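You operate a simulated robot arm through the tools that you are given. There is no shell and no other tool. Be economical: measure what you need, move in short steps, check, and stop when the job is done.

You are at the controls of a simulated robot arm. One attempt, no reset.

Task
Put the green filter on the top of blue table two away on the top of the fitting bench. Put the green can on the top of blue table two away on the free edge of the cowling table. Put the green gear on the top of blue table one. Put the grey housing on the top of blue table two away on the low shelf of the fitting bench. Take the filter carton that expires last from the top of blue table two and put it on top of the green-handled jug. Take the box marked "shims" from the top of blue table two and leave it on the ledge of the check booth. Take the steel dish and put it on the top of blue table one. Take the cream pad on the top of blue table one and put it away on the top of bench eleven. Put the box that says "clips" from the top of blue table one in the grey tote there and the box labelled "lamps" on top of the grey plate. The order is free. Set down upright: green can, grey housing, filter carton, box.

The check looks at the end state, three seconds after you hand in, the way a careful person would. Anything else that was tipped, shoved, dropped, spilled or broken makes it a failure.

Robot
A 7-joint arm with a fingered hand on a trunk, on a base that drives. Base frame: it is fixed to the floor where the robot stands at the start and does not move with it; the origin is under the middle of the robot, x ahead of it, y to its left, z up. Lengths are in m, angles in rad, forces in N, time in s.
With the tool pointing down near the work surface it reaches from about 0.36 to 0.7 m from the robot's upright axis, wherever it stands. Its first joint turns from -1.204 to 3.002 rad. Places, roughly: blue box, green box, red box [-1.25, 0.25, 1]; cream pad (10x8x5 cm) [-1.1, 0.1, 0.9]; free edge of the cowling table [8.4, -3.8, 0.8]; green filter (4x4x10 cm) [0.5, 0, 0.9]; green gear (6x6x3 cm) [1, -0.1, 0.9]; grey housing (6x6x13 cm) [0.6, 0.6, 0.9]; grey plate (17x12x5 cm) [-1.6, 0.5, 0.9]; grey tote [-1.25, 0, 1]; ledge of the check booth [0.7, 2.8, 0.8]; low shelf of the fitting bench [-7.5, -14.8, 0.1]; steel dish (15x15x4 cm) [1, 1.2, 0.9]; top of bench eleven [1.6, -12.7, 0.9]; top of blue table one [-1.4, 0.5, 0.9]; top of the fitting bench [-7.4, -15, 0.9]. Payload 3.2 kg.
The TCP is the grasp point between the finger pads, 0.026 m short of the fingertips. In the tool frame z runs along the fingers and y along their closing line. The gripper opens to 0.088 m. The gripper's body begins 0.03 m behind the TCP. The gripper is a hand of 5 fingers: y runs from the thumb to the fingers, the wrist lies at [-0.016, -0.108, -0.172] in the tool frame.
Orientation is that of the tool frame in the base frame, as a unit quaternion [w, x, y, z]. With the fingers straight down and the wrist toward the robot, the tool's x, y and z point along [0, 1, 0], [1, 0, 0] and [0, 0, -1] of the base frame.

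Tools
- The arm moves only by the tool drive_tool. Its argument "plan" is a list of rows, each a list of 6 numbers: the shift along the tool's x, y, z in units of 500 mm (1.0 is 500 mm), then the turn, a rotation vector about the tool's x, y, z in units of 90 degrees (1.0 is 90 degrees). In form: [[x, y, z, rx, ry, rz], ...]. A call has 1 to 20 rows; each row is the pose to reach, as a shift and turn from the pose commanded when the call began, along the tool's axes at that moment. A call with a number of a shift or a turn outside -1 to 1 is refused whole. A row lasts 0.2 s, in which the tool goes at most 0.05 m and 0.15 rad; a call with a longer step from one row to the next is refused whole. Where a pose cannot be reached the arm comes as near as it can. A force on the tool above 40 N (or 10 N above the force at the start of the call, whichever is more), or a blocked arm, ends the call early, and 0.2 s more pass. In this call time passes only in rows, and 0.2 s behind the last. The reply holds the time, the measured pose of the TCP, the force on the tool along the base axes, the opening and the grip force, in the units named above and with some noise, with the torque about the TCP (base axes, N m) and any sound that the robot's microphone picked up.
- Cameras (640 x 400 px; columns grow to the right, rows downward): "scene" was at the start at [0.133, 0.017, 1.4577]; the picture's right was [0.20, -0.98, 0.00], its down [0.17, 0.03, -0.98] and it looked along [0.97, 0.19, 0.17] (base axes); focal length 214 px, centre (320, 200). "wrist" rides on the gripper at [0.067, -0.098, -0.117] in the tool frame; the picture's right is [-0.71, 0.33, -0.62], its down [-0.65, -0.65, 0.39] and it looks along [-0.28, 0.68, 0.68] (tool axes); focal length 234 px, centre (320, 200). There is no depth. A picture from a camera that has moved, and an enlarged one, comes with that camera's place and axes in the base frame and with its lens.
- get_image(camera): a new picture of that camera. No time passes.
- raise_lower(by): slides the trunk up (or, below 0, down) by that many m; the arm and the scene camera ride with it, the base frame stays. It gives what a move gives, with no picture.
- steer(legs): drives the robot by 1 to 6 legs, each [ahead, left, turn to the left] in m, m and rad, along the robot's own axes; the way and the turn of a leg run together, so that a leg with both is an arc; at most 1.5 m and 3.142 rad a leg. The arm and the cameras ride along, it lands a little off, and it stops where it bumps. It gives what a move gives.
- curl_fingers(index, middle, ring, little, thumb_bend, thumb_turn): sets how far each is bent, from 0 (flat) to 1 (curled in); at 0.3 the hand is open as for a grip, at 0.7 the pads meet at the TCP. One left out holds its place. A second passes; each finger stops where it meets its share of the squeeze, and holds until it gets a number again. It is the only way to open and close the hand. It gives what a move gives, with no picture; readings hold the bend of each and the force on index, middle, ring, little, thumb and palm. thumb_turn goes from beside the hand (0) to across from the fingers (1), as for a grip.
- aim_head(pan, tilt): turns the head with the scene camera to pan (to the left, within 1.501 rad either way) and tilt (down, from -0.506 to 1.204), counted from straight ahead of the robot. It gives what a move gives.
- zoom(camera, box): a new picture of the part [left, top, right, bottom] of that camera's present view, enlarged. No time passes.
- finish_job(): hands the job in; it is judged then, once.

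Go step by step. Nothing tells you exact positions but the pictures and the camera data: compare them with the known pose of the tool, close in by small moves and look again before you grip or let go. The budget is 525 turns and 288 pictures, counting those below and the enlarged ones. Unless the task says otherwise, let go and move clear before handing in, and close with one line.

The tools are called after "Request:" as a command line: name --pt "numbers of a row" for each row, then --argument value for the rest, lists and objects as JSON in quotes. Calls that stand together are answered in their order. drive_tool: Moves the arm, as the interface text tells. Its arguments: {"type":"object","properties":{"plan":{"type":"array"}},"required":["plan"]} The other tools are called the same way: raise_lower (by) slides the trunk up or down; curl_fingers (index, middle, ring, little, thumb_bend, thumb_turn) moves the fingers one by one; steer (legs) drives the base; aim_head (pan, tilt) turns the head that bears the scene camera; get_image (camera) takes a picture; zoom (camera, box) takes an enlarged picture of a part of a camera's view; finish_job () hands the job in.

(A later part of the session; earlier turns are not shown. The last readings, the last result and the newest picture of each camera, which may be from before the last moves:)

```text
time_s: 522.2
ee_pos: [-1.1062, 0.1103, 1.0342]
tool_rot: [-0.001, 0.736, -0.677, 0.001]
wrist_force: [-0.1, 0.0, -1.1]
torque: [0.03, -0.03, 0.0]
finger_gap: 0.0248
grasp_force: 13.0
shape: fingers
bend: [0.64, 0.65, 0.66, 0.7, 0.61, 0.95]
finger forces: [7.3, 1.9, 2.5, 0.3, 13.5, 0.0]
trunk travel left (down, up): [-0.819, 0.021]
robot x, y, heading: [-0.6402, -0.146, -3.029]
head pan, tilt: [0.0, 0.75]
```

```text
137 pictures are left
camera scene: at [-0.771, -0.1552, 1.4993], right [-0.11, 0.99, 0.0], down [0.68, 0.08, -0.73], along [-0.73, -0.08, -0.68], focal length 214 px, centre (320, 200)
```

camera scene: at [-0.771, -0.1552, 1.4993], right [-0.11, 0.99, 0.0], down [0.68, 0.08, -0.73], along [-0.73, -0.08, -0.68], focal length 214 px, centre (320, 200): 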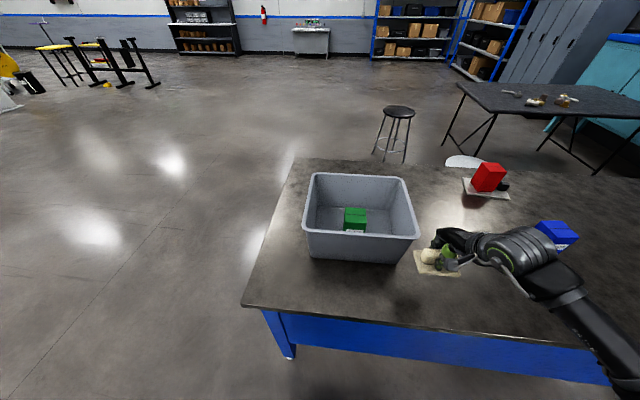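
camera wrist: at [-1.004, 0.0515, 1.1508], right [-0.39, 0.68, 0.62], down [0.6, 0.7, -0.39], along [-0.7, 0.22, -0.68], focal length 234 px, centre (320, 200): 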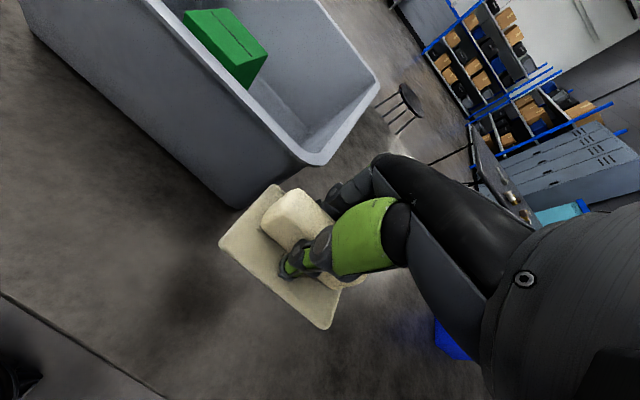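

Pad is held. Retracting, driving out south of the tables and looking toward bench eleven.

Request:
drive_tool --pt "0.08 0 -0.05 0 0 0" --pt "0.16 0 -0.1 0 0 0" --pt "0.24 0.0 -0.14 0 0 0" --pt "0.32 0 -0.18 0 0 0"

Request:
steer --legs '[[-0.1, 1.3, 0], [0, 0, 1.46]]'

Request:
aim_head --pan 0.4 --tilt 0.1

Request:
get_image --camera "scene"

Request:
aim_head --pan -0.5 --tilt 0.1

Request:
get_image --camera "scene"

```text
time_s: 523.2
ee_pos: [-1.0953, -0.0511, 1.1224]
tool_rot: [-0.001, 0.735, -0.678, 0.0]
wrist_force: [-0.4, -1.1, -0.2]
torque: [0.0, -0.03, 0.02]
finger_gap: 0.0252
grasp_force: 12.5
shape: fingers
bend: [0.64, 0.65, 0.66, 0.7, 0.61, 0.95]
finger forces: [7.2, 1.8, 2.7, 0.4, 13.2, 0.2]
trunk travel left (down, up): [-0.819, 0.021]
robot x, y, heading: [-0.6406, -0.1382, -3.029]
head pan, tilt: [0.0, 0.75]
```

```text
time_s: 533.3
ee_pos: [-0.5366, -1.8643, 1.1222]
tool_rot: [-0.001, 1.0, -0.02, 0.0]
wrist_force: [0.0, 0.7, -1.1]
torque: [0.02, 0.0, 0.0]
finger_gap: 0.0246
grasp_force: 12.5
shape: fingers
bend: [0.64, 0.65, 0.66, 0.7, 0.61, 0.95]
finger forces: [7.0, 1.8, 2.4, 0.2, 12.7, 0.0]
trunk travel left (down, up): [-0.819, 0.021]
robot x, y, heading: [-0.3891, -1.4249, -1.576]
head pan, tilt: [0.0, 0.75]
```

```text
time_s: 534.4
ee_pos: [-0.5362, -1.8647, 1.1229]
tool_rot: [-0.001, 1.0, -0.02, 0.0]
wrist_force: [0.5, 0.4, 0.0]
torque: [0.03, -0.03, 0.0]
finger_gap: 0.0243
grasp_force: 12.5
shape: fingers
bend: [0.64, 0.65, 0.66, 0.7, 0.61, 0.95]
finger forces: [6.9, 1.9, 2.5, 0.2, 12.7, 0.0]
trunk travel left (down, up): [-0.819, 0.021]
robot x, y, heading: [-0.3872, -1.4273, -1.581]
head pan, tilt: [0.4, 0.099]
```

```text
136 pictures are left
camera scene: at [-0.3534, -1.5592, 1.5583], right [-0.92, -0.38, 0.0], down [-0.04, 0.09, -0.99], along [0.38, -0.92, -0.1], focal length 214 px, centre (320, 200)
```

scene: 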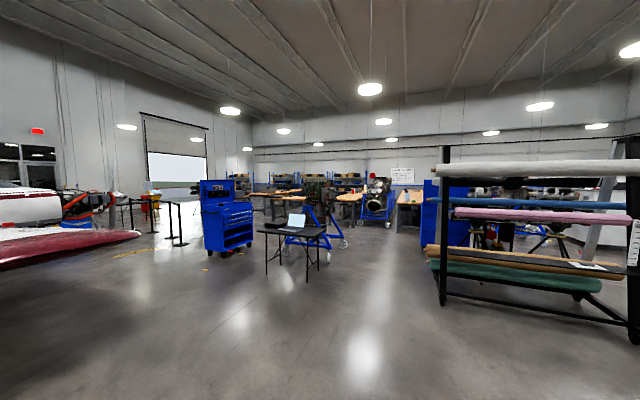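

```text
time_s: 535.6
ee_pos: [-0.536, -1.8643, 1.1224]
tool_rot: [-0.001, 1.0, -0.02, 0.0]
wrist_force: [0.5, -0.6, -0.7]
torque: [0.02, -0.03, 0.04]
finger_gap: 0.0246
grasp_force: 12.4
shape: fingers
bend: [0.64, 0.65, 0.66, 0.7, 0.61, 0.95]
finger forces: [7.0, 1.9, 2.6, 0.1, 12.6, 0.0]
trunk travel left (down, up): [-0.819, 0.021]
robot x, y, heading: [-0.3915, -1.4236, -1.578]
head pan, tilt: [-0.499, 0.099]
```

```text
135 pictures are left
camera scene: at [-0.4331, -1.5545, 1.5584], right [-0.87, 0.49, 0.0], down [0.05, 0.09, -0.99], along [-0.48, -0.87, -0.1], focal length 214 px, centre (320, 200)
```

scene: 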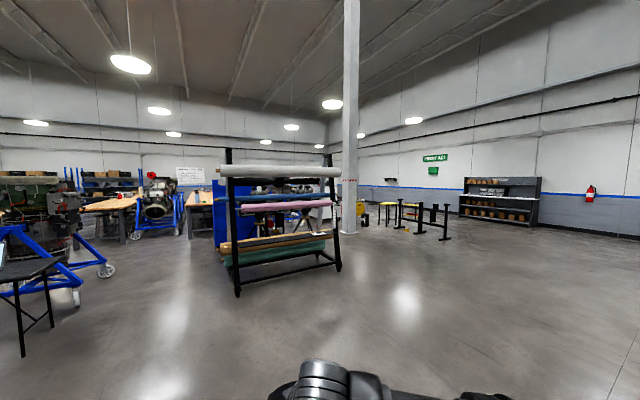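

Clear corridor between the tube rack (x<-0.8) and the laptop table (x>1.1). Driving down it.

Request:
steer --legs '[[1.4, 0.3, 0], [1.4, 0.2, 0], [0.8, 0, 0]]'

Request:
aim_head --pan 0.0 --tilt 0.2

Request:
get_image --camera "scene"

```text
time_s: 553.2
ee_pos: [-0.1018, -5.4808, 1.1231]
tool_rot: [-0.001, 1.0, -0.022, 0.0]
wrist_force: [0.3, 1.1, -0.7]
torque: [0.01, 0.02, -0.01]
finger_gap: 0.0247
grasp_force: 12.2
shape: fingers
bend: [0.64, 0.65, 0.66, 0.7, 0.61, 0.95]
finger forces: [6.9, 1.8, 2.6, 0.2, 12.8, 0.0]
trunk travel left (down, up): [-0.819, 0.021]
robot x, y, heading: [0.0466, -5.0369, -1.578]
head pan, tilt: [-0.499, 0.099]
```

```text
time_s: 554.2
ee_pos: [-0.1017, -5.4795, 1.1219]
tool_rot: [-0.001, 1.0, -0.022, 0.0]
wrist_force: [0.3, 0.2, 0.2]
torque: [0.0, 0.04, 0.03]
finger_gap: 0.0246
grasp_force: 12.4
shape: fingers
bend: [0.64, 0.65, 0.66, 0.7, 0.61, 0.95]
finger forces: [6.9, 1.9, 2.5, 0.1, 12.9, 0.0]
trunk travel left (down, up): [-0.819, 0.021]
robot x, y, heading: [0.0501, -5.0411, -1.583]
head pan, tilt: [0.0, 0.201]
```

```text
134 pictures are left
camera scene: at [0.0465, -5.1832, 1.549], right [-1.0, 0.01, 0.0], down [0.0, 0.2, -0.98], along [-0.01, -0.98, -0.2], focal length 214 px, centre (320, 200)
```

scene: 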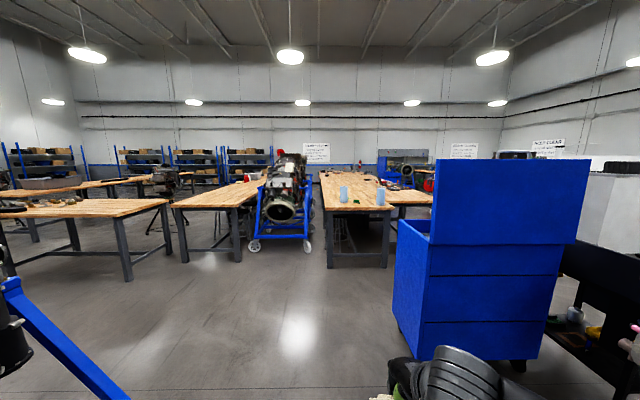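

Request:
zoom --camera "scene" --box '[160, 130, 352, 250]'

```text
3.33 times, centred on (256, 190) of scene
camera zoom: at [0.0465, -5.1832, 1.549], right [-1.0, 0.01, 0.0], down [0.0, 0.2, -0.98], along [-0.01, -0.98, -0.2], focal length 715 px, centre (533, 233)
```

zoom: 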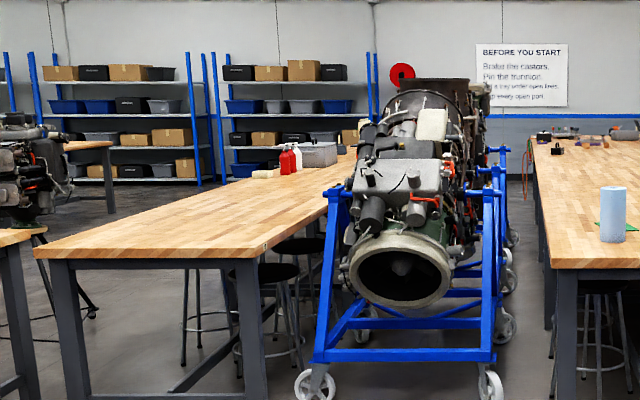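

Benches fill the area; the aisle ahead is blocked by an engine stand. I'll go forward 1.4 m and look left for the cross-aisle to the east.

Request:
steer --legs '[[1.4, 0.05, 0]]'

Request:
aim_head --pan 1.1 --tilt 0.3

Request:
get_image --camera "scene"

Request:
aim_head --pan -0.9 --tilt 0.2

Request:
get_image --camera "scene"

```text
time_s: 561.4
ee_pos: [-0.0664, -6.9271, 1.1232]
tool_rot: [-0.001, 1.0, -0.02, 0.0]
wrist_force: [0.3, -0.3, -1.6]
torque: [-0.01, -0.04, -0.02]
finger_gap: 0.0245
grasp_force: 12.4
shape: fingers
bend: [0.64, 0.65, 0.66, 0.7, 0.61, 0.95]
finger forces: [6.9, 1.8, 2.5, 0.2, 12.9, 0.0]
trunk travel left (down, up): [-0.819, 0.021]
robot x, y, heading: [0.0843, -6.4835, -1.579]
head pan, tilt: [0.0, 0.201]
```

```text
time_s: 562.7
ee_pos: [-0.067, -6.9272, 1.1218]
tool_rot: [-0.001, 1.0, -0.02, 0.0]
wrist_force: [0.3, 0.2, 0.0]
torque: [0.0, 0.0, 0.03]
finger_gap: 0.0245
grasp_force: 12.3
shape: fingers
bend: [0.64, 0.65, 0.66, 0.7, 0.61, 0.95]
finger forces: [6.9, 1.8, 2.6, 0.2, 12.9, 0.0]
trunk travel left (down, up): [-0.819, 0.021]
robot x, y, heading: [0.0799, -6.4846, -1.585]
head pan, tilt: [1.1, 0.3]
```

```text
132 pictures are left
camera scene: at [0.1638, -6.5797, 1.5397], right [-0.46, -0.89, 0.0], down [-0.26, 0.14, -0.96], along [0.85, -0.44, -0.3], focal length 214 px, centre (320, 200)
```

scene: 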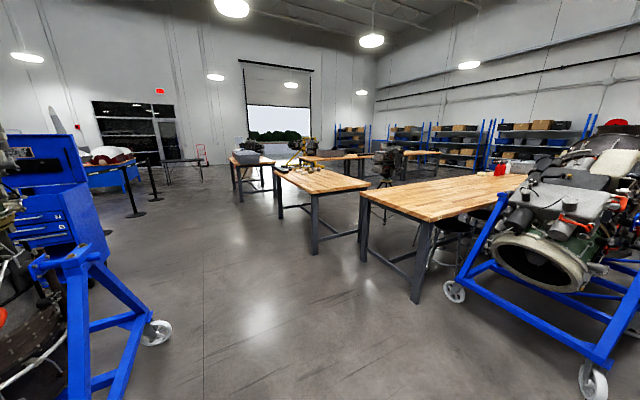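

```text
time_s: 564.6
ee_pos: [-0.0659, -6.9258, 1.1218]
tool_rot: [-0.001, 1.0, -0.02, 0.0]
wrist_force: [-0.3, -0.8, -1.3]
torque: [-0.03, 0.0, 0.0]
finger_gap: 0.0247
grasp_force: 12.0
shape: fingers
bend: [0.64, 0.65, 0.66, 0.7, 0.61, 0.95]
finger forces: [6.9, 1.8, 2.5, 0.3, 12.9, 0.1]
trunk travel left (down, up): [-0.819, 0.021]
robot x, y, heading: [0.0806, -6.4886, -1.582]
head pan, tilt: [-0.901, 0.201]
```

```text
131 pictures are left
camera scene: at [0.0076, -6.5937, 1.549], right [-0.61, 0.79, 0.0], down [0.16, 0.12, -0.98], along [-0.77, -0.6, -0.2], focal length 214 px, centre (320, 200)
```

scene: 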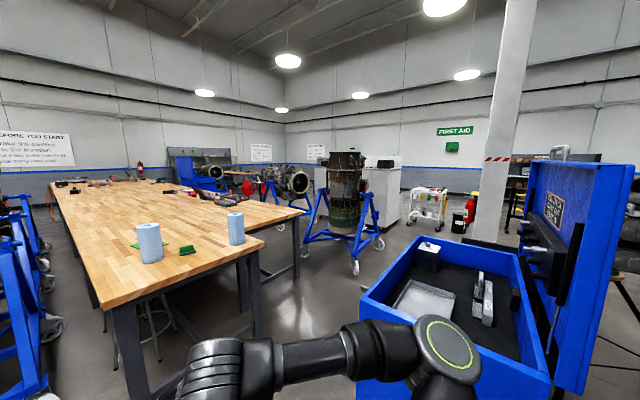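

Cross-aisle at y ≈ -6.9 runs east; a gap at x ≈ 4.6 leads south. Driving there.

Request:
steer --legs '[[0.4, 0, 0], [0, 0, 1.58], [1.5, 0, 0], [1.5, 0, 0], [1.5, 0, 0], [0, 0, -1.57]]'

Request:
aim_head --pan -0.3 --tilt 0.3

Request:
get_image --camera "scene"

```text
time_s: 595.9
ee_pos: [4.3993, -7.7719, 1.1232]
tool_rot: [-0.001, 0.997, -0.079, 0.0]
wrist_force: [-0.4, -0.5, -0.7]
torque: [-0.03, 0.01, 0.01]
finger_gap: 0.0236
grasp_force: 11.9
shape: fingers
bend: [0.64, 0.65, 0.66, 0.7, 0.62, 0.95]
finger forces: [6.3, 1.7, 2.2, 0.3, 12.1, 0.1]
trunk travel left (down, up): [-0.819, 0.021]
robot x, y, heading: [4.6006, -7.3557, -1.696]
head pan, tilt: [-0.901, 0.201]
```

```text
time_s: 596.9
ee_pos: [4.3976, -7.7731, 1.1226]
tool_rot: [0.0, 0.997, -0.079, 0.0]
wrist_force: [0.4, -0.8, -1.3]
torque: [0.01, -0.02, -0.01]
finger_gap: 0.0238
grasp_force: 11.8
shape: fingers
bend: [0.64, 0.65, 0.66, 0.7, 0.62, 0.95]
finger forces: [6.3, 1.7, 2.4, 0.2, 12.1, 0.1]
trunk travel left (down, up): [-0.819, 0.021]
robot x, y, heading: [4.6012, -7.3539, -1.698]
head pan, tilt: [-0.3, 0.3]
```

```text
130 pictures are left
camera scene: at [4.5528, -7.4875, 1.5397], right [-0.91, 0.42, 0.0], down [0.12, 0.27, -0.96], along [-0.4, -0.87, -0.3], focal length 214 px, centre (320, 200)
```

scene: 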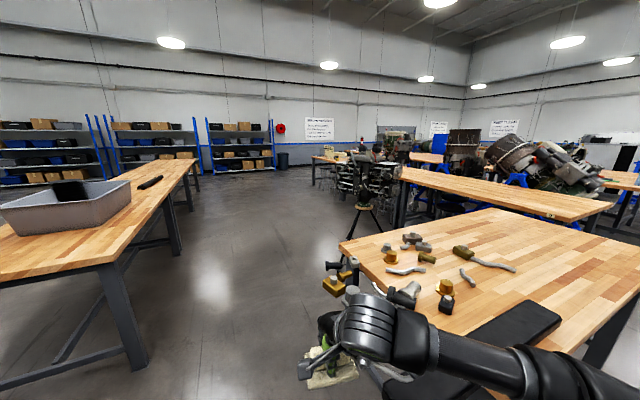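

Bench eleven shows beyond the tripod engine, around (1.6, -12.8). Straighten and drive south down the aisle.

Request:
steer --legs '[[0, 0.05, 0.127], [1.5, 0, 0], [1.5, 0, 0], [0.9, 0, 0]]'

Request:
aim_head --pan -1.0 --tilt 0.3

Request:
get_image --camera "scene"

```text
time_s: 616.2
ee_pos: [4.5326, -11.6895, 1.1224]
tool_rot: [-0.001, 1.0, -0.009, 0.0]
wrist_force: [-0.3, -0.5, -1.0]
torque: [-0.04, -0.04, 0.01]
finger_gap: 0.0239
grasp_force: 11.5
shape: fingers
bend: [0.64, 0.65, 0.66, 0.7, 0.62, 0.95]
finger forces: [6.4, 1.7, 2.2, 0.2, 12.2, 0.1]
trunk travel left (down, up): [-0.819, 0.021]
robot x, y, heading: [4.6727, -11.2427, -1.562]
head pan, tilt: [-0.3, 0.3]
```

```text
time_s: 617.3
ee_pos: [4.5334, -11.6893, 1.1215]
tool_rot: [-0.001, 1.0, -0.01, 0.001]
wrist_force: [0.0, 0.4, -1.3]
torque: [-0.04, 0.01, 0.01]
finger_gap: 0.0239
grasp_force: 11.3
shape: fingers
bend: [0.64, 0.65, 0.66, 0.7, 0.62, 0.95]
finger forces: [6.2, 1.6, 2.2, 0.3, 12.1, 0.0]
trunk travel left (down, up): [-0.819, 0.021]
robot x, y, heading: [4.6735, -11.2466, -1.556]
head pan, tilt: [-1.0, 0.3]
```

```text
129 pictures are left
camera scene: at [4.5949, -11.3477, 1.5397], right [-0.55, 0.84, 0.0], down [0.25, 0.16, -0.96], along [-0.8, -0.53, -0.3], focal length 214 px, centre (320, 200)
```

scene: 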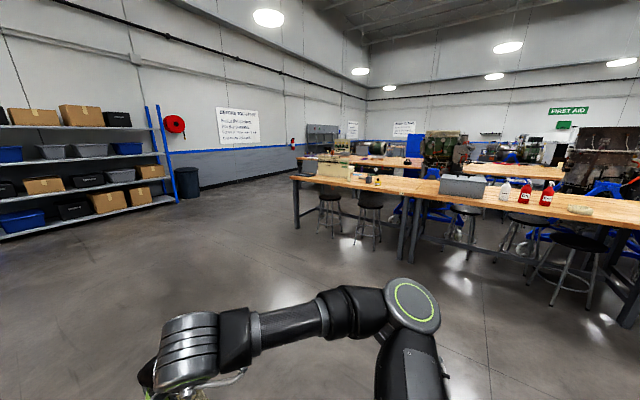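

Request:
zoom --camera "scene" --box '[280, 130, 472, 250]'

```text
3.33 times, centred on (376, 190) of scene
camera zoom: at [4.5949, -11.3477, 1.5397], right [-0.55, 0.84, 0.0], down [0.25, 0.16, -0.96], along [-0.8, -0.53, -0.3], focal length 715 px, centre (133, 233)
```

zoom: 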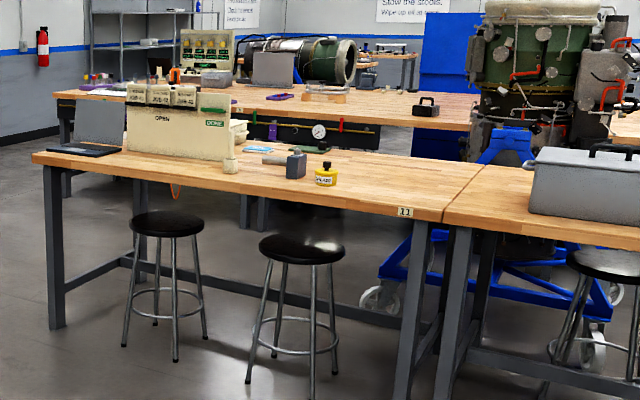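

Bench eleven (label "11") is the left one; its north end near (1.9, -11.95) is free, between stools. Turning west and approaching.

Request:
steer --legs '[[0, 0, -1.58], [0, 0.62, 0], [1.35, 0, 0]]'

Request:
aim_head --pan 0 --tilt 0.5

Request:
get_image --camera "scene"

```text
time_s: 630.8
ee_pos: [2.9206, -11.6922, 1.1225]
tool_rot: [0.001, -0.686, 0.728, 0.0]
wrist_force: [0.8, 0.4, -1.8]
torque: [-0.01, 0.0, 0.01]
finger_gap: 0.0236
grasp_force: 10.7
shape: fingers
bend: [0.64, 0.65, 0.66, 0.7, 0.62, 0.95]
finger forces: [6.2, 1.6, 2.2, 0.0, 11.7, 0.0]
trunk travel left (down, up): [-0.819, 0.021]
robot x, y, heading: [3.3555, -11.8493, 3.109]
head pan, tilt: [-1.0, 0.3]
```

```text
time_s: 632.0
ee_pos: [2.92, -11.6912, 1.1229]
tool_rot: [0.001, -0.687, 0.727, -0.001]
wrist_force: [0.9, 0.1, -0.3]
torque: [-0.02, 0.02, 0.0]
finger_gap: 0.0236
grasp_force: 11.4
shape: fingers
bend: [0.64, 0.65, 0.66, 0.7, 0.62, 0.95]
finger forces: [6.2, 1.5, 2.4, 0.1, 11.9, 0.0]
trunk travel left (down, up): [-0.819, 0.021]
robot x, y, heading: [3.3604, -11.8463, 3.117]
head pan, tilt: [0.0, 0.499]
```

```text
127 pictures are left
camera scene: at [3.2166, -11.8434, 1.5213], right [0.03, 1.0, 0.0], down [0.48, -0.01, -0.88], along [-0.88, 0.03, -0.48], focal length 214 px, centre (320, 200)
```

scene: 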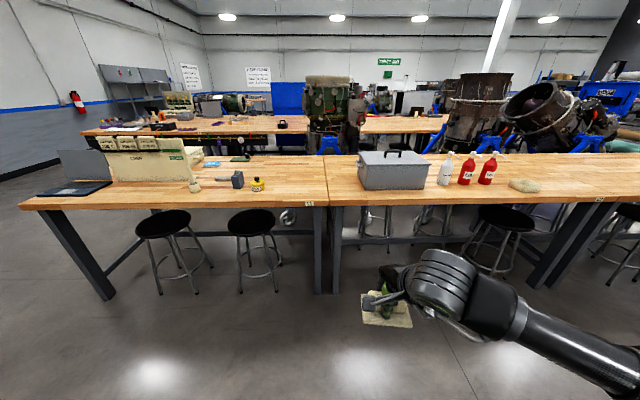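

Bench 11 spans y < -11.77 with free space around (1.9, -11.98). Moving in.

Request:
steer --legs '[[0, 0.15, 0.02], [0.78, 0, 0]]'

Request:
aim_head --pan 0 --tilt 0.7

Request:
get_image --camera "scene"

```text
time_s: 637.2
ee_pos: [2.1381, -11.8469, 1.1219]
tool_rot: [0.0, -0.695, 0.719, -0.001]
wrist_force: [-0.7, -0.9, -0.6]
torque: [0.01, -0.02, -0.03]
finger_gap: 0.0237
grasp_force: 11.3
shape: fingers
bend: [0.64, 0.65, 0.66, 0.7, 0.62, 0.95]
finger forces: [6.1, 1.6, 2.2, 0.1, 11.8, 0.0]
trunk travel left (down, up): [-0.819, 0.021]
robot x, y, heading: [2.5819, -11.994, 3.134]
head pan, tilt: [0.0, 0.499]
```

```text
time_s: 637.9
ee_pos: [2.1369, -11.8464, 1.1212]
tool_rot: [0.001, -0.695, 0.719, 0.0]
wrist_force: [0.0, 0.4, -0.6]
torque: [0.01, 0.02, -0.02]
finger_gap: 0.0235
grasp_force: 10.4
shape: fingers
bend: [0.64, 0.65, 0.66, 0.7, 0.62, 0.95]
finger forces: [6.2, 1.6, 2.2, 0.0, 11.8, 0.0]
trunk travel left (down, up): [-0.819, 0.021]
robot x, y, heading: [2.578, -11.9892, 3.143]
head pan, tilt: [0.0, 0.7]
```

```text
126 pictures are left
camera scene: at [2.4438, -11.9909, 1.5036], right [0.0, 1.0, 0.0], down [0.64, 0.0, -0.77], along [-0.77, 0.0, -0.64], focal length 214 px, centre (320, 200)
```

scene: 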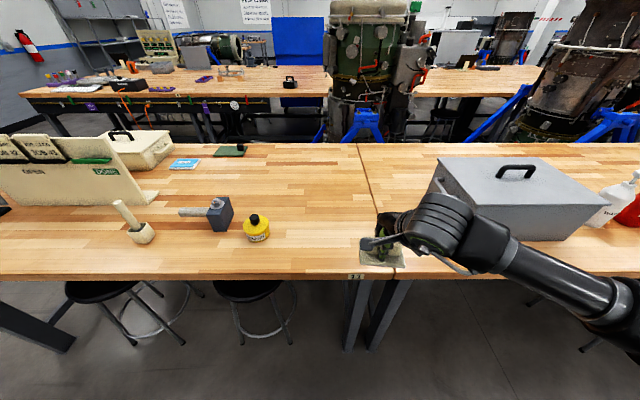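

Request:
drive_tool --pt "0.05 0.08 0 0 0 0" --pt "0.1 0.16 0 0 0 0" --pt "0.15 0.24 0 0 0 0" --pt "0.2 0.32 0 0 0 0" --pt "0.25 0.4 0.01 0 0 0" --pt "0.264 0.465 0.06 0 0 0" --pt "0.264 0.465 0.14 0 0 0" --pt "0.264 0.465 0.22 0 0 0" --pt "0.264 0.465 0.3 0 0 0" --pt "0.264 0.465 0.34 0 0 0"

Request:
zoom --camera "scene" --box '[220, 150, 412, 270]'

```text
time_s: 640.1
ee_pos: [1.9015, -11.9715, 0.9495]
tool_rot: [-0.001, -0.695, 0.719, 0.0]
wrist_force: [0.3, -0.2, -0.9]
torque: [-0.03, -0.02, 0.02]
finger_gap: 0.0232
grasp_force: 10.6
shape: fingers
bend: [0.64, 0.65, 0.67, 0.7, 0.62, 0.95]
finger forces: [6.1, 1.6, 2.2, 0.2, 11.4, 0.0]
trunk travel left (down, up): [-0.819, 0.021]
robot x, y, heading: [2.5793, -11.9923, 3.139]
head pan, tilt: [0.0, 0.7]
```

```text
3.33 times, centred on (316, 210) of scene
camera zoom: at [2.4438, -11.9908, 1.5036], right [0.0, 1.0, 0.0], down [0.64, 0.0, -0.76], along [-0.76, 0.0, -0.64], focal length 715 px, centre (333, 167)
```

zoom: 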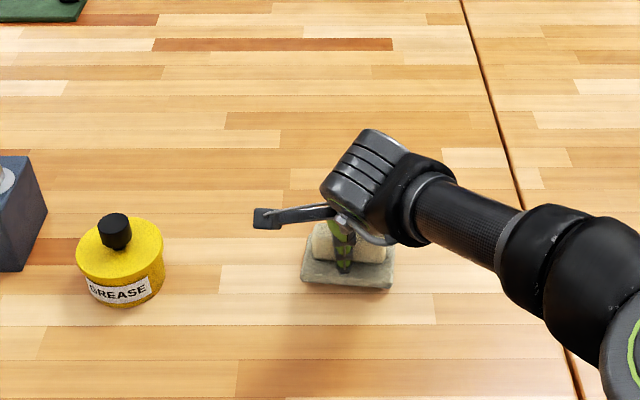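

Request:
drive_tool --pt "0 0 0.02 0 0 0" --pt "0 0 0.035 0 0 0" --pt "0 0 0.045 0 0 0"

```text
time_s: 640.9
ee_pos: [1.9019, -11.9717, 0.9402]
tool_rot: [-0.007, -0.695, 0.719, 0.005]
wrist_force: [-3.6, 0.1, 37.3]
torque: [0.23, 0.4, 0.12]
finger_gap: 0.0232
grasp_force: 27.6
shape: fingers
bend: [0.65, 0.63, 0.68, 0.7, 0.62, 0.95]
finger forces: [6.8, 22.4, 2.8, 0.2, 22.2, 0.1]
trunk travel left (down, up): [-0.819, 0.021]
robot x, y, heading: [2.5771, -11.9917, 3.137]
head pan, tilt: [0.0, 0.7]
```

Contact at z ≈ 0.94. Relieving and releasing.

Request:
drive_tool --pt "0 0 -0.022 0 0 0"

Request:
curl_fingers --index 0.35 --middle 0.35 --ring 0.35 --little 0.35 --thumb_bend 0.35

Request:
drive_tool --pt "0 0 -0.06 0 0 0" --pt "0 0 -0.14 0 0 0" --pt "0 0 -0.22 0 0 0" --pt "0 -0.06 -0.29 0 0 0" --pt "0 -0.14 -0.34 0 0 0" --pt "0 -0.22 -0.38 0 0 0" --pt "0 -0.3 -0.4 0 0 0" --pt "0 -0.38 -0.42 0 0 0"

Request:
zoom --camera "scene" --box '[220, 150, 412, 270]'

```text
time_s: 641.3
ee_pos: [1.902, -11.971, 0.9412]
tool_rot: [0.001, -0.695, 0.719, 0.001]
wrist_force: [-5.9, -2.0, 14.8]
torque: [0.21, 0.6, 0.11]
finger_gap: 0.023
grasp_force: 19.2
shape: fingers
bend: [0.64, 0.63, 0.67, 0.7, 0.62, 0.95]
finger forces: [7.6, 16.0, 2.9, 0.2, 11.2, 0.0]
trunk travel left (down, up): [-0.819, 0.021]
robot x, y, heading: [2.5827, -11.9914, 3.137]
head pan, tilt: [0.0, 0.7]
```

```text
time_s: 642.3
ee_pos: [1.9005, -11.9696, 0.9384]
tool_rot: [0.002, -0.696, 0.718, -0.001]
wrist_force: [-1.1, -0.1, 0.3]
torque: [-0.02, -0.02, 0.02]
finger_gap: 0.0772
grasp_force: 0.1
shape: fingers
bend: [0.35, 0.35, 0.35, 0.35, 0.35, 0.97]
finger forces: [0.0, 0.1, 0.0, 0.0, 0.1, 0.1]
trunk travel left (down, up): [-0.819, 0.021]
robot x, y, heading: [2.5765, -11.993, 3.136]
head pan, tilt: [0.0, 0.7]
```

```text
time_s: 644.1
ee_pos: [2.092, -11.9786, 1.153]
tool_rot: [0.0, -0.695, 0.719, 0.0]
wrist_force: [-0.7, -0.3, -0.7]
torque: [0.01, 0.01, -0.03]
finger_gap: 0.0774
grasp_force: 0.0
shape: fingers
bend: [0.35, 0.35, 0.35, 0.35, 0.35, 0.97]
finger forces: [0.1, 0.0, 0.1, 0.0, 0.0, 0.0]
trunk travel left (down, up): [-0.819, 0.021]
robot x, y, heading: [2.5805, -11.9924, 3.132]
head pan, tilt: [0.0, 0.7]
```

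```text
3.33 times, centred on (316, 210) of scene
camera zoom: at [2.4463, -11.9907, 1.5038], right [0.0, 1.0, 0.0], down [0.64, 0.0, -0.77], along [-0.77, 0.0, -0.64], focal length 715 px, centre (333, 167)
```

zoom: 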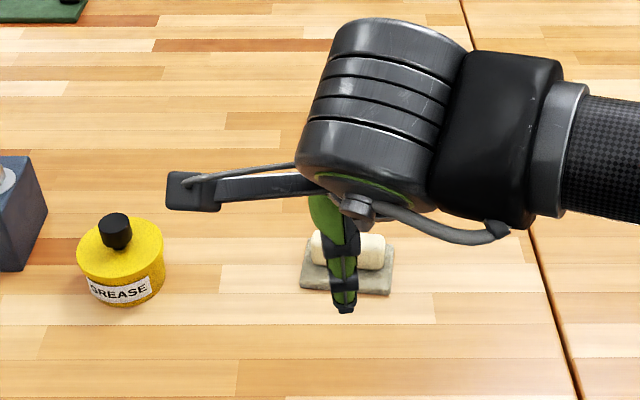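

Pad is on bench eleven. Heading back home by the same aisle.

Request:
steer --legs '[[-1.2, 0, 0], [-0.82, 0, 0], [0, 0, -1.562], [1.5, 0, 0], [1.5, 0, 0], [1.2, 0, 0]]'

Request:
aim_head --pan 0.5 --tilt 0.4

Request:
get_image --camera "scene"

```text
time_s: 677.7
ee_pos: [4.1633, -7.3198, 1.1502]
tool_rot: [0.0, -0.017, 1.0, -0.002]
wrist_force: [2.0, 1.1, 0.9]
torque: [-0.06, 0.12, 0.06]
finger_gap: 0.0773
grasp_force: 0.0
shape: fingers
bend: [0.35, 0.35, 0.35, 0.35, 0.35, 0.97]
finger forces: [0.0, 0.0, 0.1, 0.0, 0.1, 0.0]
trunk travel left (down, up): [-0.819, 0.021]
robot x, y, heading: [4.1863, -7.812, 1.64]
head pan, tilt: [0.0, 0.7]
```

```text
time_s: 678.6
ee_pos: [4.1641, -7.3213, 1.1522]
tool_rot: [-0.001, -0.016, 1.0, -0.001]
wrist_force: [-0.1, 1.0, 0.4]
torque: [0.02, -0.01, 0.0]
finger_gap: 0.0772
grasp_force: 0.1
shape: fingers
bend: [0.35, 0.35, 0.35, 0.35, 0.35, 0.97]
finger forces: [0.0, 0.0, 0.0, 0.0, 0.0, 0.0]
trunk travel left (down, up): [-0.819, 0.021]
robot x, y, heading: [4.1828, -7.8138, 1.63]
head pan, tilt: [0.499, 0.4]
```

```text
123 pictures are left
camera scene: at [4.133, -7.6816, 1.5304], right [0.85, 0.53, 0.0], down [0.21, -0.33, -0.92], along [-0.49, 0.78, -0.39], focal length 214 px, centre (320, 200)
```

scene: 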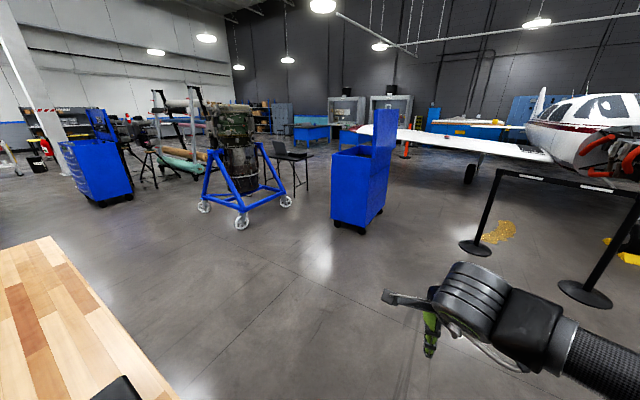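

I'm at (4.19, -7.81), clear of the tables. Going north between cabinet and stanchion, then west.

Request:
steer --legs '[[1.5, 0, 0], [1.5, 0, 0], [1.0, 0, 0], [0, 0, 1.5]]'

```text
time_s: 701.5
ee_pos: [3.4593, -3.8693, 1.1517]
tool_rot: [-0.001, 0.718, -0.696, 0.001]
wrist_force: [0.0, -0.6, 0.1]
torque: [0.03, 0.02, -0.01]
finger_gap: 0.0776
grasp_force: 0.1
shape: fingers
bend: [0.35, 0.35, 0.35, 0.35, 0.35, 0.97]
finger forces: [0.0, 0.0, 0.0, 0.0, 0.0, 0.0]
trunk travel left (down, up): [-0.819, 0.021]
robot x, y, heading: [3.946, -3.8502, -3.08]
head pan, tilt: [0.499, 0.4]
```

Request:
steer --legs '[[1.5, 0, -0.06], [1.5, 0, 0], [0, 0, -1.14], [1.5, 0, 0], [1.5, 0, 0], [0, 0, -2.0]]'

Request:
aim_head --pan 0.4 --tilt 0.5

Request:
get_image --camera "scene"

```text
time_s: 737.9
ee_pos: [0.0677, -1.195, 1.1524]
tool_rot: [-0.001, 0.712, 0.703, -0.001]
wrist_force: [0.1, -0.1, -0.5]
torque: [0.01, 0.01, 0.0]
finger_gap: 0.0773
grasp_force: 0.0
shape: fingers
bend: [0.35, 0.35, 0.35, 0.35, 0.35, 0.97]
finger forces: [0.1, 0.0, 0.1, 0.0, 0.0, 0.0]
trunk travel left (down, up): [-0.819, 0.021]
robot x, y, heading: [-0.4238, -1.1934, 0.022]
head pan, tilt: [0.499, 0.4]
```

```text
time_s: 738.6
ee_pos: [0.0673, -1.1939, 1.1532]
tool_rot: [0.0, 0.711, 0.703, -0.001]
wrist_force: [-0.2, 0.2, -0.2]
torque: [0.02, -0.01, 0.01]
finger_gap: 0.0775
grasp_force: 0.1
shape: fingers
bend: [0.35, 0.35, 0.35, 0.35, 0.35, 0.97]
finger forces: [0.0, 0.0, 0.0, 0.0, 0.1, 0.0]
trunk travel left (down, up): [-0.819, 0.021]
robot x, y, heading: [-0.4237, -1.1971, 0.017]
head pan, tilt: [0.4, 0.499]
```

```text
122 pictures are left
camera scene: at [-0.2883, -1.1556, 1.5214], right [0.41, -0.91, 0.0], down [-0.44, -0.19, -0.88], along [0.8, 0.36, -0.48], focal length 214 px, centre (320, 200)
```

scene: 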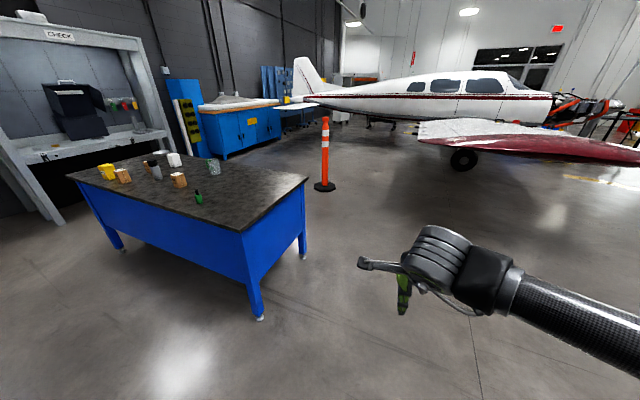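

Local jobs next: NOV-27 carton to the jug. Moving up between the tables to y ≈ 0.75.

Request:
steer --legs '[[0.05, 1.4, -0.02], [0.1, 0.5, 0], [0.22, 0, 0]]'

Request:
aim_head --pan 0.25 --tilt 0.75

Request:
get_image --camera "scene"

Request:
get_image --camera "wrist"

```text
time_s: 749.6
ee_pos: [0.3852, 0.7506, 1.1509]
tool_rot: [-0.001, 0.711, 0.703, -0.001]
wrist_force: [-0.4, -0.2, 0.6]
torque: [0.05, 0.01, -0.01]
finger_gap: 0.0772
grasp_force: 0.0
shape: fingers
bend: [0.35, 0.35, 0.35, 0.35, 0.35, 0.97]
finger forces: [0.0, 0.0, 0.0, 0.0, 0.1, 0.1]
trunk travel left (down, up): [-0.819, 0.021]
robot x, y, heading: [-0.108, 0.7517, 0.02]
head pan, tilt: [0.4, 0.499]
```

```text
time_s: 750.4
ee_pos: [0.3846, 0.7522, 1.1512]
tool_rot: [-0.001, 0.711, 0.703, 0.0]
wrist_force: [0.4, 0.7, 0.9]
torque: [0.01, 0.03, 0.01]
finger_gap: 0.0774
grasp_force: 0.0
shape: fingers
bend: [0.35, 0.35, 0.35, 0.35, 0.35, 0.97]
finger forces: [0.0, 0.0, 0.0, 0.0, 0.0, 0.1]
trunk travel left (down, up): [-0.819, 0.021]
robot x, y, heading: [-0.107, 0.7528, 0.021]
head pan, tilt: [0.25, 0.75]
```

```text
121 pictures are left
camera scene: at [0.0266, 0.776, 1.4994], right [0.27, -0.96, 0.0], down [-0.66, -0.18, -0.73], along [0.71, 0.19, -0.68], focal length 214 px, centre (320, 200)
```

scene: 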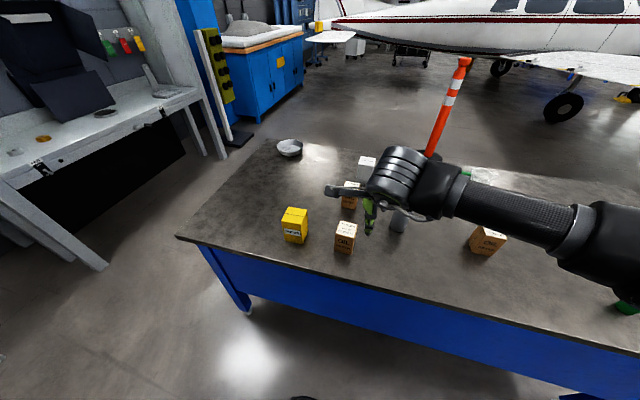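

```text
120 pictures are left
camera wrist: at [0.2887, 0.8188, 1.269], right [0.32, -0.71, 0.62], down [-0.66, -0.64, -0.39], along [0.68, -0.29, -0.68], focal length 234 px, centre (320, 200)
```

wrist: 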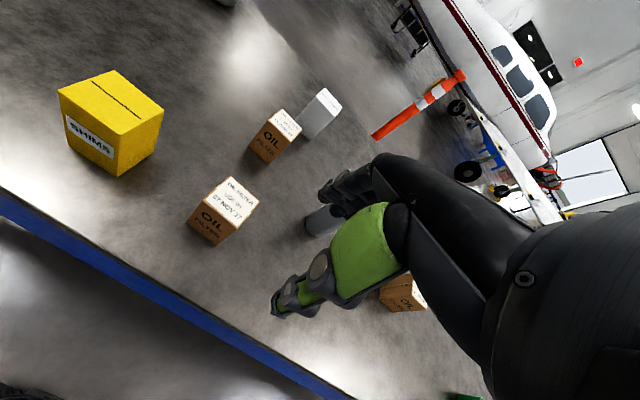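

Request:
zoom --camera "wrist" --box '[160, 150, 288, 260]'

Request:
zoom --camera "scene" --box '[270, 170, 398, 260]'

```text
3.64 times, centred on (224, 205) of wrist
camera zoom: at [0.2887, 0.8188, 1.269], right [0.32, -0.71, 0.62], down [-0.66, -0.64, -0.39], along [0.68, -0.29, -0.68], focal length 852 px, centre (669, 182)
```

zoom: 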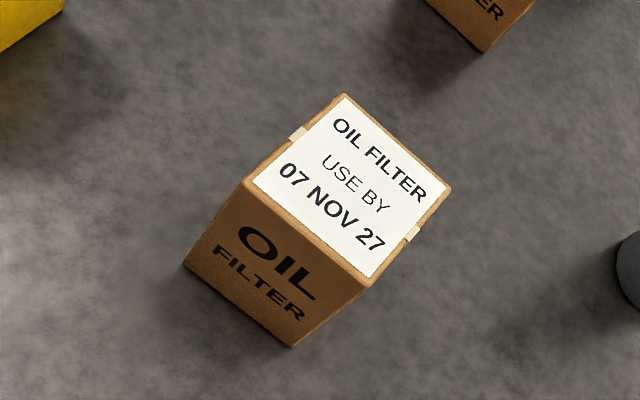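

```text
4.44 times, centred on (334, 215) of scene
camera zoom: at [0.0266, 0.776, 1.4994], right [0.27, -0.96, 0.0], down [-0.66, -0.18, -0.73], along [0.71, 0.19, -0.68], focal length 953 px, centre (258, 133)
```

zoom: 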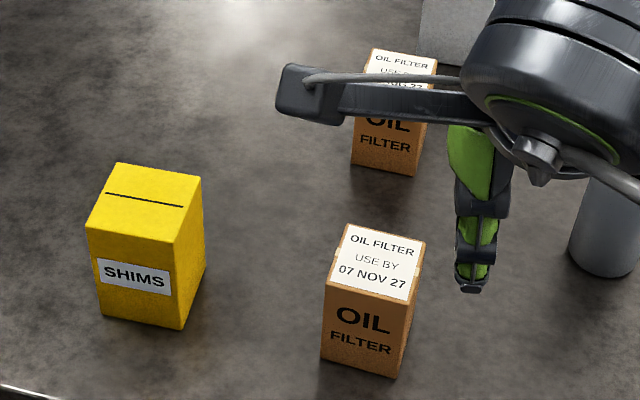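

Carton NOV-27: centre (0.484, 0.809), 6×6×9 cm. Opening and descending on it.

Request:
curl_fingers --index 0.22 --middle 0.22 --ring 0.25 --little 0.3 --thumb_bend 0.22

Request:
drive_tool --pt "0.04 0.08 0 0 0 0" --pt "0.08 0.16 0 0 0 0" --pt "0.115 0.21 0.03 0 0 0" --pt "0.115 0.21 0.12 0 0 0" --pt "0.115 0.21 0.21 0 0 0" --pt "0.115 0.21 0.3 0 0 0"

Request:
get_image --camera "wrist"

```text
time_s: 751.4
ee_pos: [0.385, 0.7526, 1.1519]
tool_rot: [-0.001, 0.712, 0.703, -0.001]
wrist_force: [-0.2, 0.5, 0.4]
torque: [0.05, 0.04, 0.03]
finger_gap: 0.1026
grasp_force: 0.1
shape: fingers
bend: [0.22, 0.22, 0.25, 0.3, 0.22, 0.97]
finger forces: [0.0, 0.1, 0.0, 0.0, 0.0, 0.0]
trunk travel left (down, up): [-0.819, 0.021]
robot x, y, heading: [-0.1018, 0.7508, 0.024]
head pan, tilt: [0.25, 0.75]
```

```text
time_s: 752.8
ee_pos: [0.492, 0.8061, 1.0008]
tool_rot: [0.0, 0.711, 0.703, -0.001]
wrist_force: [0.4, -0.6, 0.5]
torque: [-0.03, 0.0, 0.01]
finger_gap: 0.1029
grasp_force: 0.1
shape: fingers
bend: [0.22, 0.22, 0.25, 0.3, 0.22, 0.97]
finger forces: [0.1, 0.0, 0.0, 0.1, 0.0, 0.1]
trunk travel left (down, up): [-0.819, 0.021]
robot x, y, heading: [-0.1015, 0.7543, 0.019]
head pan, tilt: [0.25, 0.75]
```

```text
117 pictures are left
camera wrist: at [0.3966, 0.8723, 1.1178], right [0.32, -0.71, 0.62], down [-0.66, -0.64, -0.39], along [0.68, -0.29, -0.68], focal length 234 px, centre (320, 200)
```

wrist: 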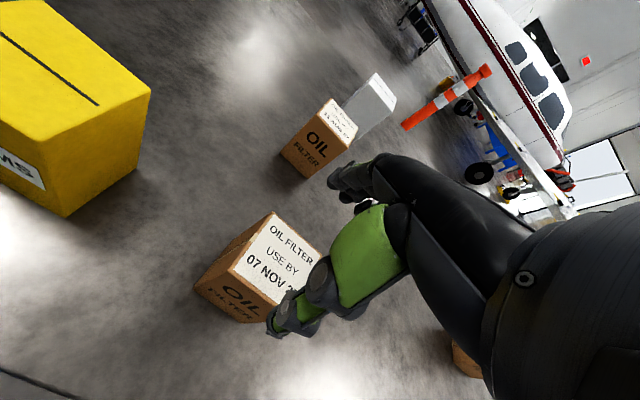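

Request:
drive_tool --pt "0.014 -0.01 0.03 0 0 0" --pt "0.014 -0.01 0.08 0 0 0" --pt "0.014 -0.01 0.12 0 0 0" --pt "0.014 -0.01 0.138 0 0 0"

Request:
curl_fingers --index 0.7 --middle 0.7 --ring 0.7 --little 0.5 --thumb_bend 0.7

Request:
get_image --camera "wrist"

```text
time_s: 753.8
ee_pos: [0.4865, 0.8148, 0.9337]
tool_rot: [-0.001, 0.712, 0.702, 0.0]
wrist_force: [-0.3, 0.6, -0.3]
torque: [-0.03, 0.02, 0.02]
finger_gap: 0.1029
grasp_force: 0.0
shape: fingers
bend: [0.22, 0.22, 0.25, 0.3, 0.22, 0.97]
finger forces: [0.0, 0.0, 0.1, 0.1, 0.0, 0.1]
trunk travel left (down, up): [-0.819, 0.021]
robot x, y, heading: [-0.1049, 0.7533, 0.015]
head pan, tilt: [0.25, 0.75]
```

```text
time_s: 754.8
ee_pos: [0.4867, 0.8132, 0.9327]
tool_rot: [0.0, 0.712, 0.702, 0.0]
wrist_force: [2.0, 0.1, 3.2]
torque: [0.05, -0.32, -0.02]
finger_gap: 0.0792
grasp_force: 47.7
shape: fingers
bend: [0.38, 0.53, 0.57, 0.5, 0.36, 0.94]
finger forces: [26.4, 9.1, 12.1, 0.0, 48.3, 0.1]
trunk travel left (down, up): [-0.819, 0.021]
robot x, y, heading: [-0.1026, 0.7493, 0.021]
head pan, tilt: [0.25, 0.75]
```

```text
116 pictures are left
camera wrist: at [0.3894, 0.8804, 1.0508], right [0.32, -0.71, 0.62], down [-0.66, -0.64, -0.39], along [0.68, -0.29, -0.68], focal length 234 px, centre (320, 200)
```

wrist: 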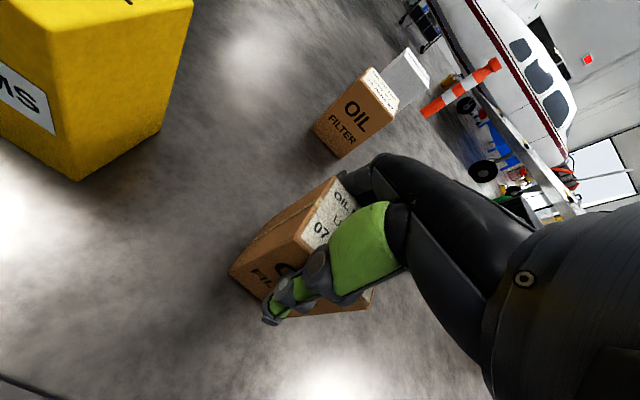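

Carton gripped (48 N). Lifting, then driving around to the far side of table two.

Request:
drive_tool --pt "0 0 -0.06 0 0 0" --pt "0 0 -0.15 0 0 0" --pt "0 0 -0.24 0 0 0" --pt "0 0 -0.33 0 0 0" --pt "0 -0.05 -0.4 0 0 0" --pt "0 -0.1 -0.46 0 0 0"

Request:
steer --legs '[[-0.32, 0, -0.02], [0, -1.3, 0], [0, -0.5, 0], [0, 0, 3.13]]'

Request:
get_image --camera "wrist"

```text
time_s: 756.2
ee_pos: [0.4329, 0.8148, 1.16]
tool_rot: [-0.001, 0.711, 0.703, 0.001]
wrist_force: [0.3, 0.0, -4.2]
torque: [0.02, 0.0, -0.01]
finger_gap: 0.0785
grasp_force: 45.5
shape: fingers
bend: [0.39, 0.53, 0.57, 0.5, 0.36, 0.94]
finger forces: [23.3, 8.5, 11.5, 0.0, 47.5, 0.0]
trunk travel left (down, up): [-0.819, 0.021]
robot x, y, heading: [-0.1049, 0.7481, 0.019]
head pan, tilt: [0.25, 0.75]
```

```text
time_s: 774.2
ee_pos: [-0.958, -1.0642, 1.1596]
tool_rot: [0.0, -0.681, 0.732, -0.001]
wrist_force: [0.7, 0.6, -3.1]
torque: [-0.01, 0.02, 0.01]
finger_gap: 0.0767
grasp_force: 43.8
shape: fingers
bend: [0.39, 0.54, 0.57, 0.5, 0.38, 0.94]
finger forces: [22.1, 8.2, 11.3, 0.0, 45.2, 0.0]
trunk travel left (down, up): [-0.819, 0.021]
robot x, y, heading: [-0.4166, -1.0345, 3.096]
head pan, tilt: [0.25, 0.75]
```

```text
115 pictures are left
camera wrist: at [-0.8659, -1.1394, 1.2765], right [-0.28, 0.73, 0.62], down [0.7, 0.6, -0.39], along [-0.66, 0.33, -0.68], focal length 234 px, centre (320, 200)
```

wrist: 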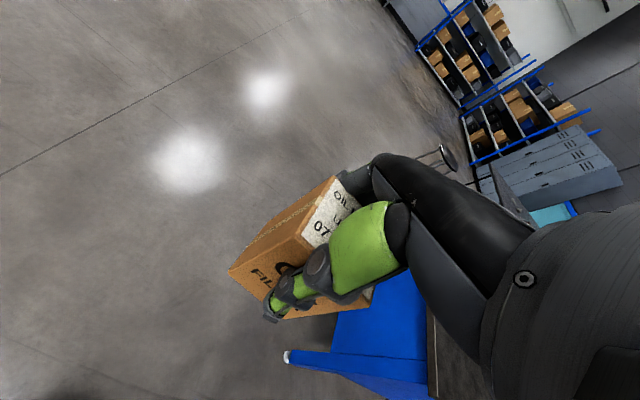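

Request:
steer --legs '[[0, 0, 0.045], [-1.1, 0, 0], [-0.95, 0, 0], [0, -0.7, 0], [0, -0.68, 0]]'

Request:
aim_head --pan 0.2 --tilt 0.6

Request:
get_image --camera "scene"

```text
time_s: 791.6
ee_pos: [1.0545, 0.3141, 1.1599]
tool_rot: [0.0, -0.7, 0.714, -0.001]
wrist_force: [-0.1, 0.1, -4.5]
torque: [-0.05, 0.04, -0.01]
finger_gap: 0.0767
grasp_force: 43.1
shape: fingers
bend: [0.39, 0.54, 0.58, 0.5, 0.38, 0.94]
finger forces: [22.2, 8.1, 11.2, 0.0, 45.3, 0.1]
trunk travel left (down, up): [-0.819, 0.021]
robot x, y, heading: [1.5912, 0.3759, -3.132]
head pan, tilt: [0.25, 0.75]
```

```text
time_s: 792.3
ee_pos: [1.0538, 0.3157, 1.1587]
tool_rot: [0.0, -0.699, 0.715, 0.0]
wrist_force: [0.2, 0.9, -3.2]
torque: [-0.02, 0.02, -0.02]
finger_gap: 0.0768
grasp_force: 43.2
shape: fingers
bend: [0.39, 0.54, 0.58, 0.5, 0.38, 0.94]
finger forces: [22.2, 8.3, 11.3, 0.1, 45.4, 0.0]
trunk travel left (down, up): [-0.819, 0.021]
robot x, y, heading: [1.5945, 0.376, -3.134]
head pan, tilt: [0.201, 0.6]
```

```text
114 pictures are left
camera scene: at [1.4561, 0.3554, 1.5121], right [-0.21, 0.98, 0.0], down [0.55, 0.12, -0.82], along [-0.81, -0.17, -0.57], focal length 214 px, centre (320, 200)
```

scene: 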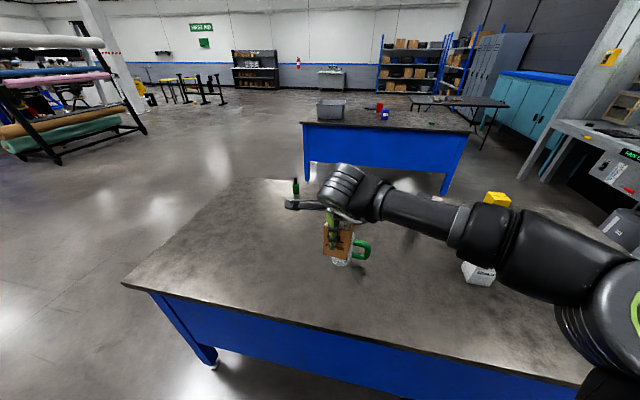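

Request:
zoom --camera "scene" --box '[290, 170, 418, 280]'

Request:
get_image --camera "wrist"

```text
3.64 times, centred on (354, 225) of scene
camera zoom: at [1.4561, 0.3554, 1.5121], right [-0.21, 0.98, 0.0], down [0.55, 0.12, -0.82], along [-0.81, -0.17, -0.57], focal length 780 px, centre (196, 109)
```

zoom: 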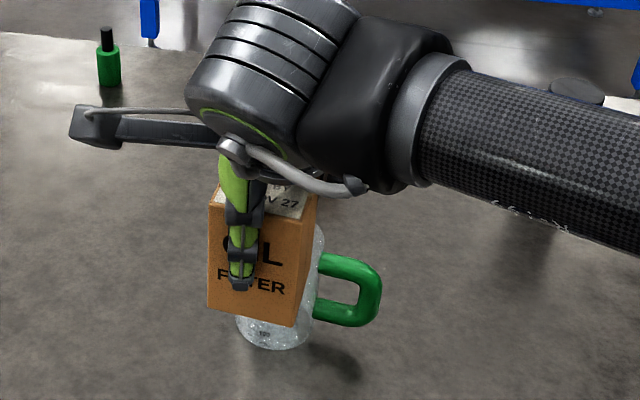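

```text
112 pictures are left
camera wrist: at [1.1498, 0.2461, 1.2763], right [-0.32, 0.71, 0.62], down [0.67, 0.64, -0.39], along [-0.67, 0.29, -0.68], focal length 234 px, centre (320, 200)
```

wrist: 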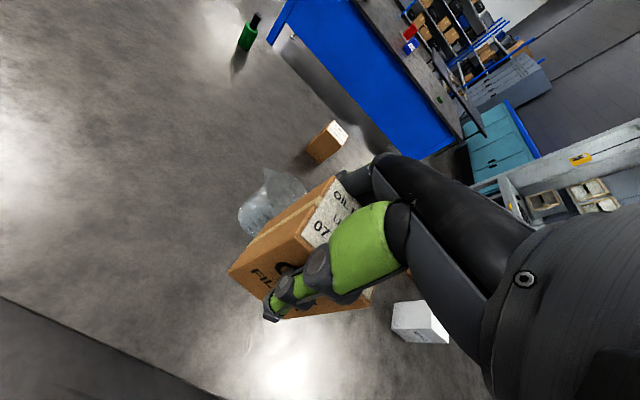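

Shifting the hand aside to see the jug properly.

Request:
drive_tool --pt "0.09 0 0 0 0 0" --pt "0.18 0 0 0 0 0" --pt "0.27 0 0 0 0 0" --pt "0.36 0 0 0 0 0"

Request:
zoom --camera "scene" --box '[290, 200, 418, 280]'

Request:
get_image --camera "wrist"

```text
time_s: 793.3
ee_pos: [1.0443, 0.1385, 1.1574]
tool_rot: [0.004, -0.699, 0.715, 0.001]
wrist_force: [-0.6, -0.6, -4.1]
torque: [0.04, 0.01, 0.01]
finger_gap: 0.0767
grasp_force: 43.9
shape: fingers
bend: [0.39, 0.54, 0.58, 0.5, 0.38, 0.93]
finger forces: [22.4, 8.2, 11.2, 0.1, 46.1, 0.0]
out of reach, approached as far as the arm can: row 4
trunk travel left (down, up): [-0.819, 0.021]
robot x, y, heading: [1.5928, 0.3724, -3.134]
head pan, tilt: [0.201, 0.6]
```

```text
5.00 times, centred on (354, 240) of scene
camera zoom: at [1.4559, 0.3504, 1.5121], right [-0.21, 0.98, 0.0], down [0.55, 0.12, -0.82], along [-0.81, -0.17, -0.57], focal length 1072 px, centre (150, 0)
```

zoom: 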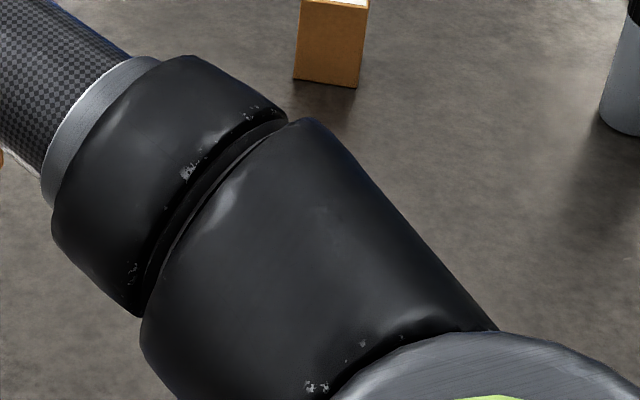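

```text
110 pictures are left
camera wrist: at [1.1409, 0.0677, 1.2743], right [-0.32, 0.71, 0.63], down [0.67, 0.64, -0.38], along [-0.67, 0.3, -0.68], focal length 234 px, centre (320, 200)
```

wrist: 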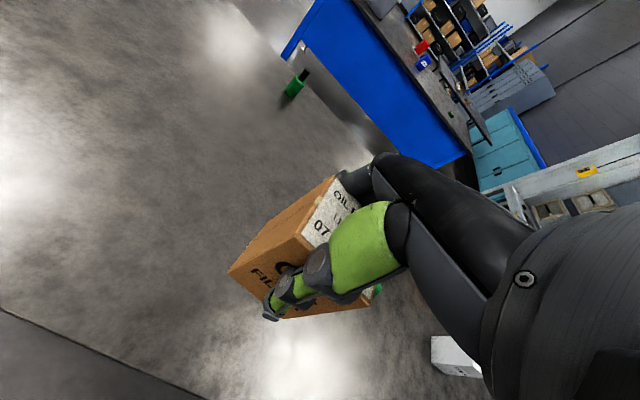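

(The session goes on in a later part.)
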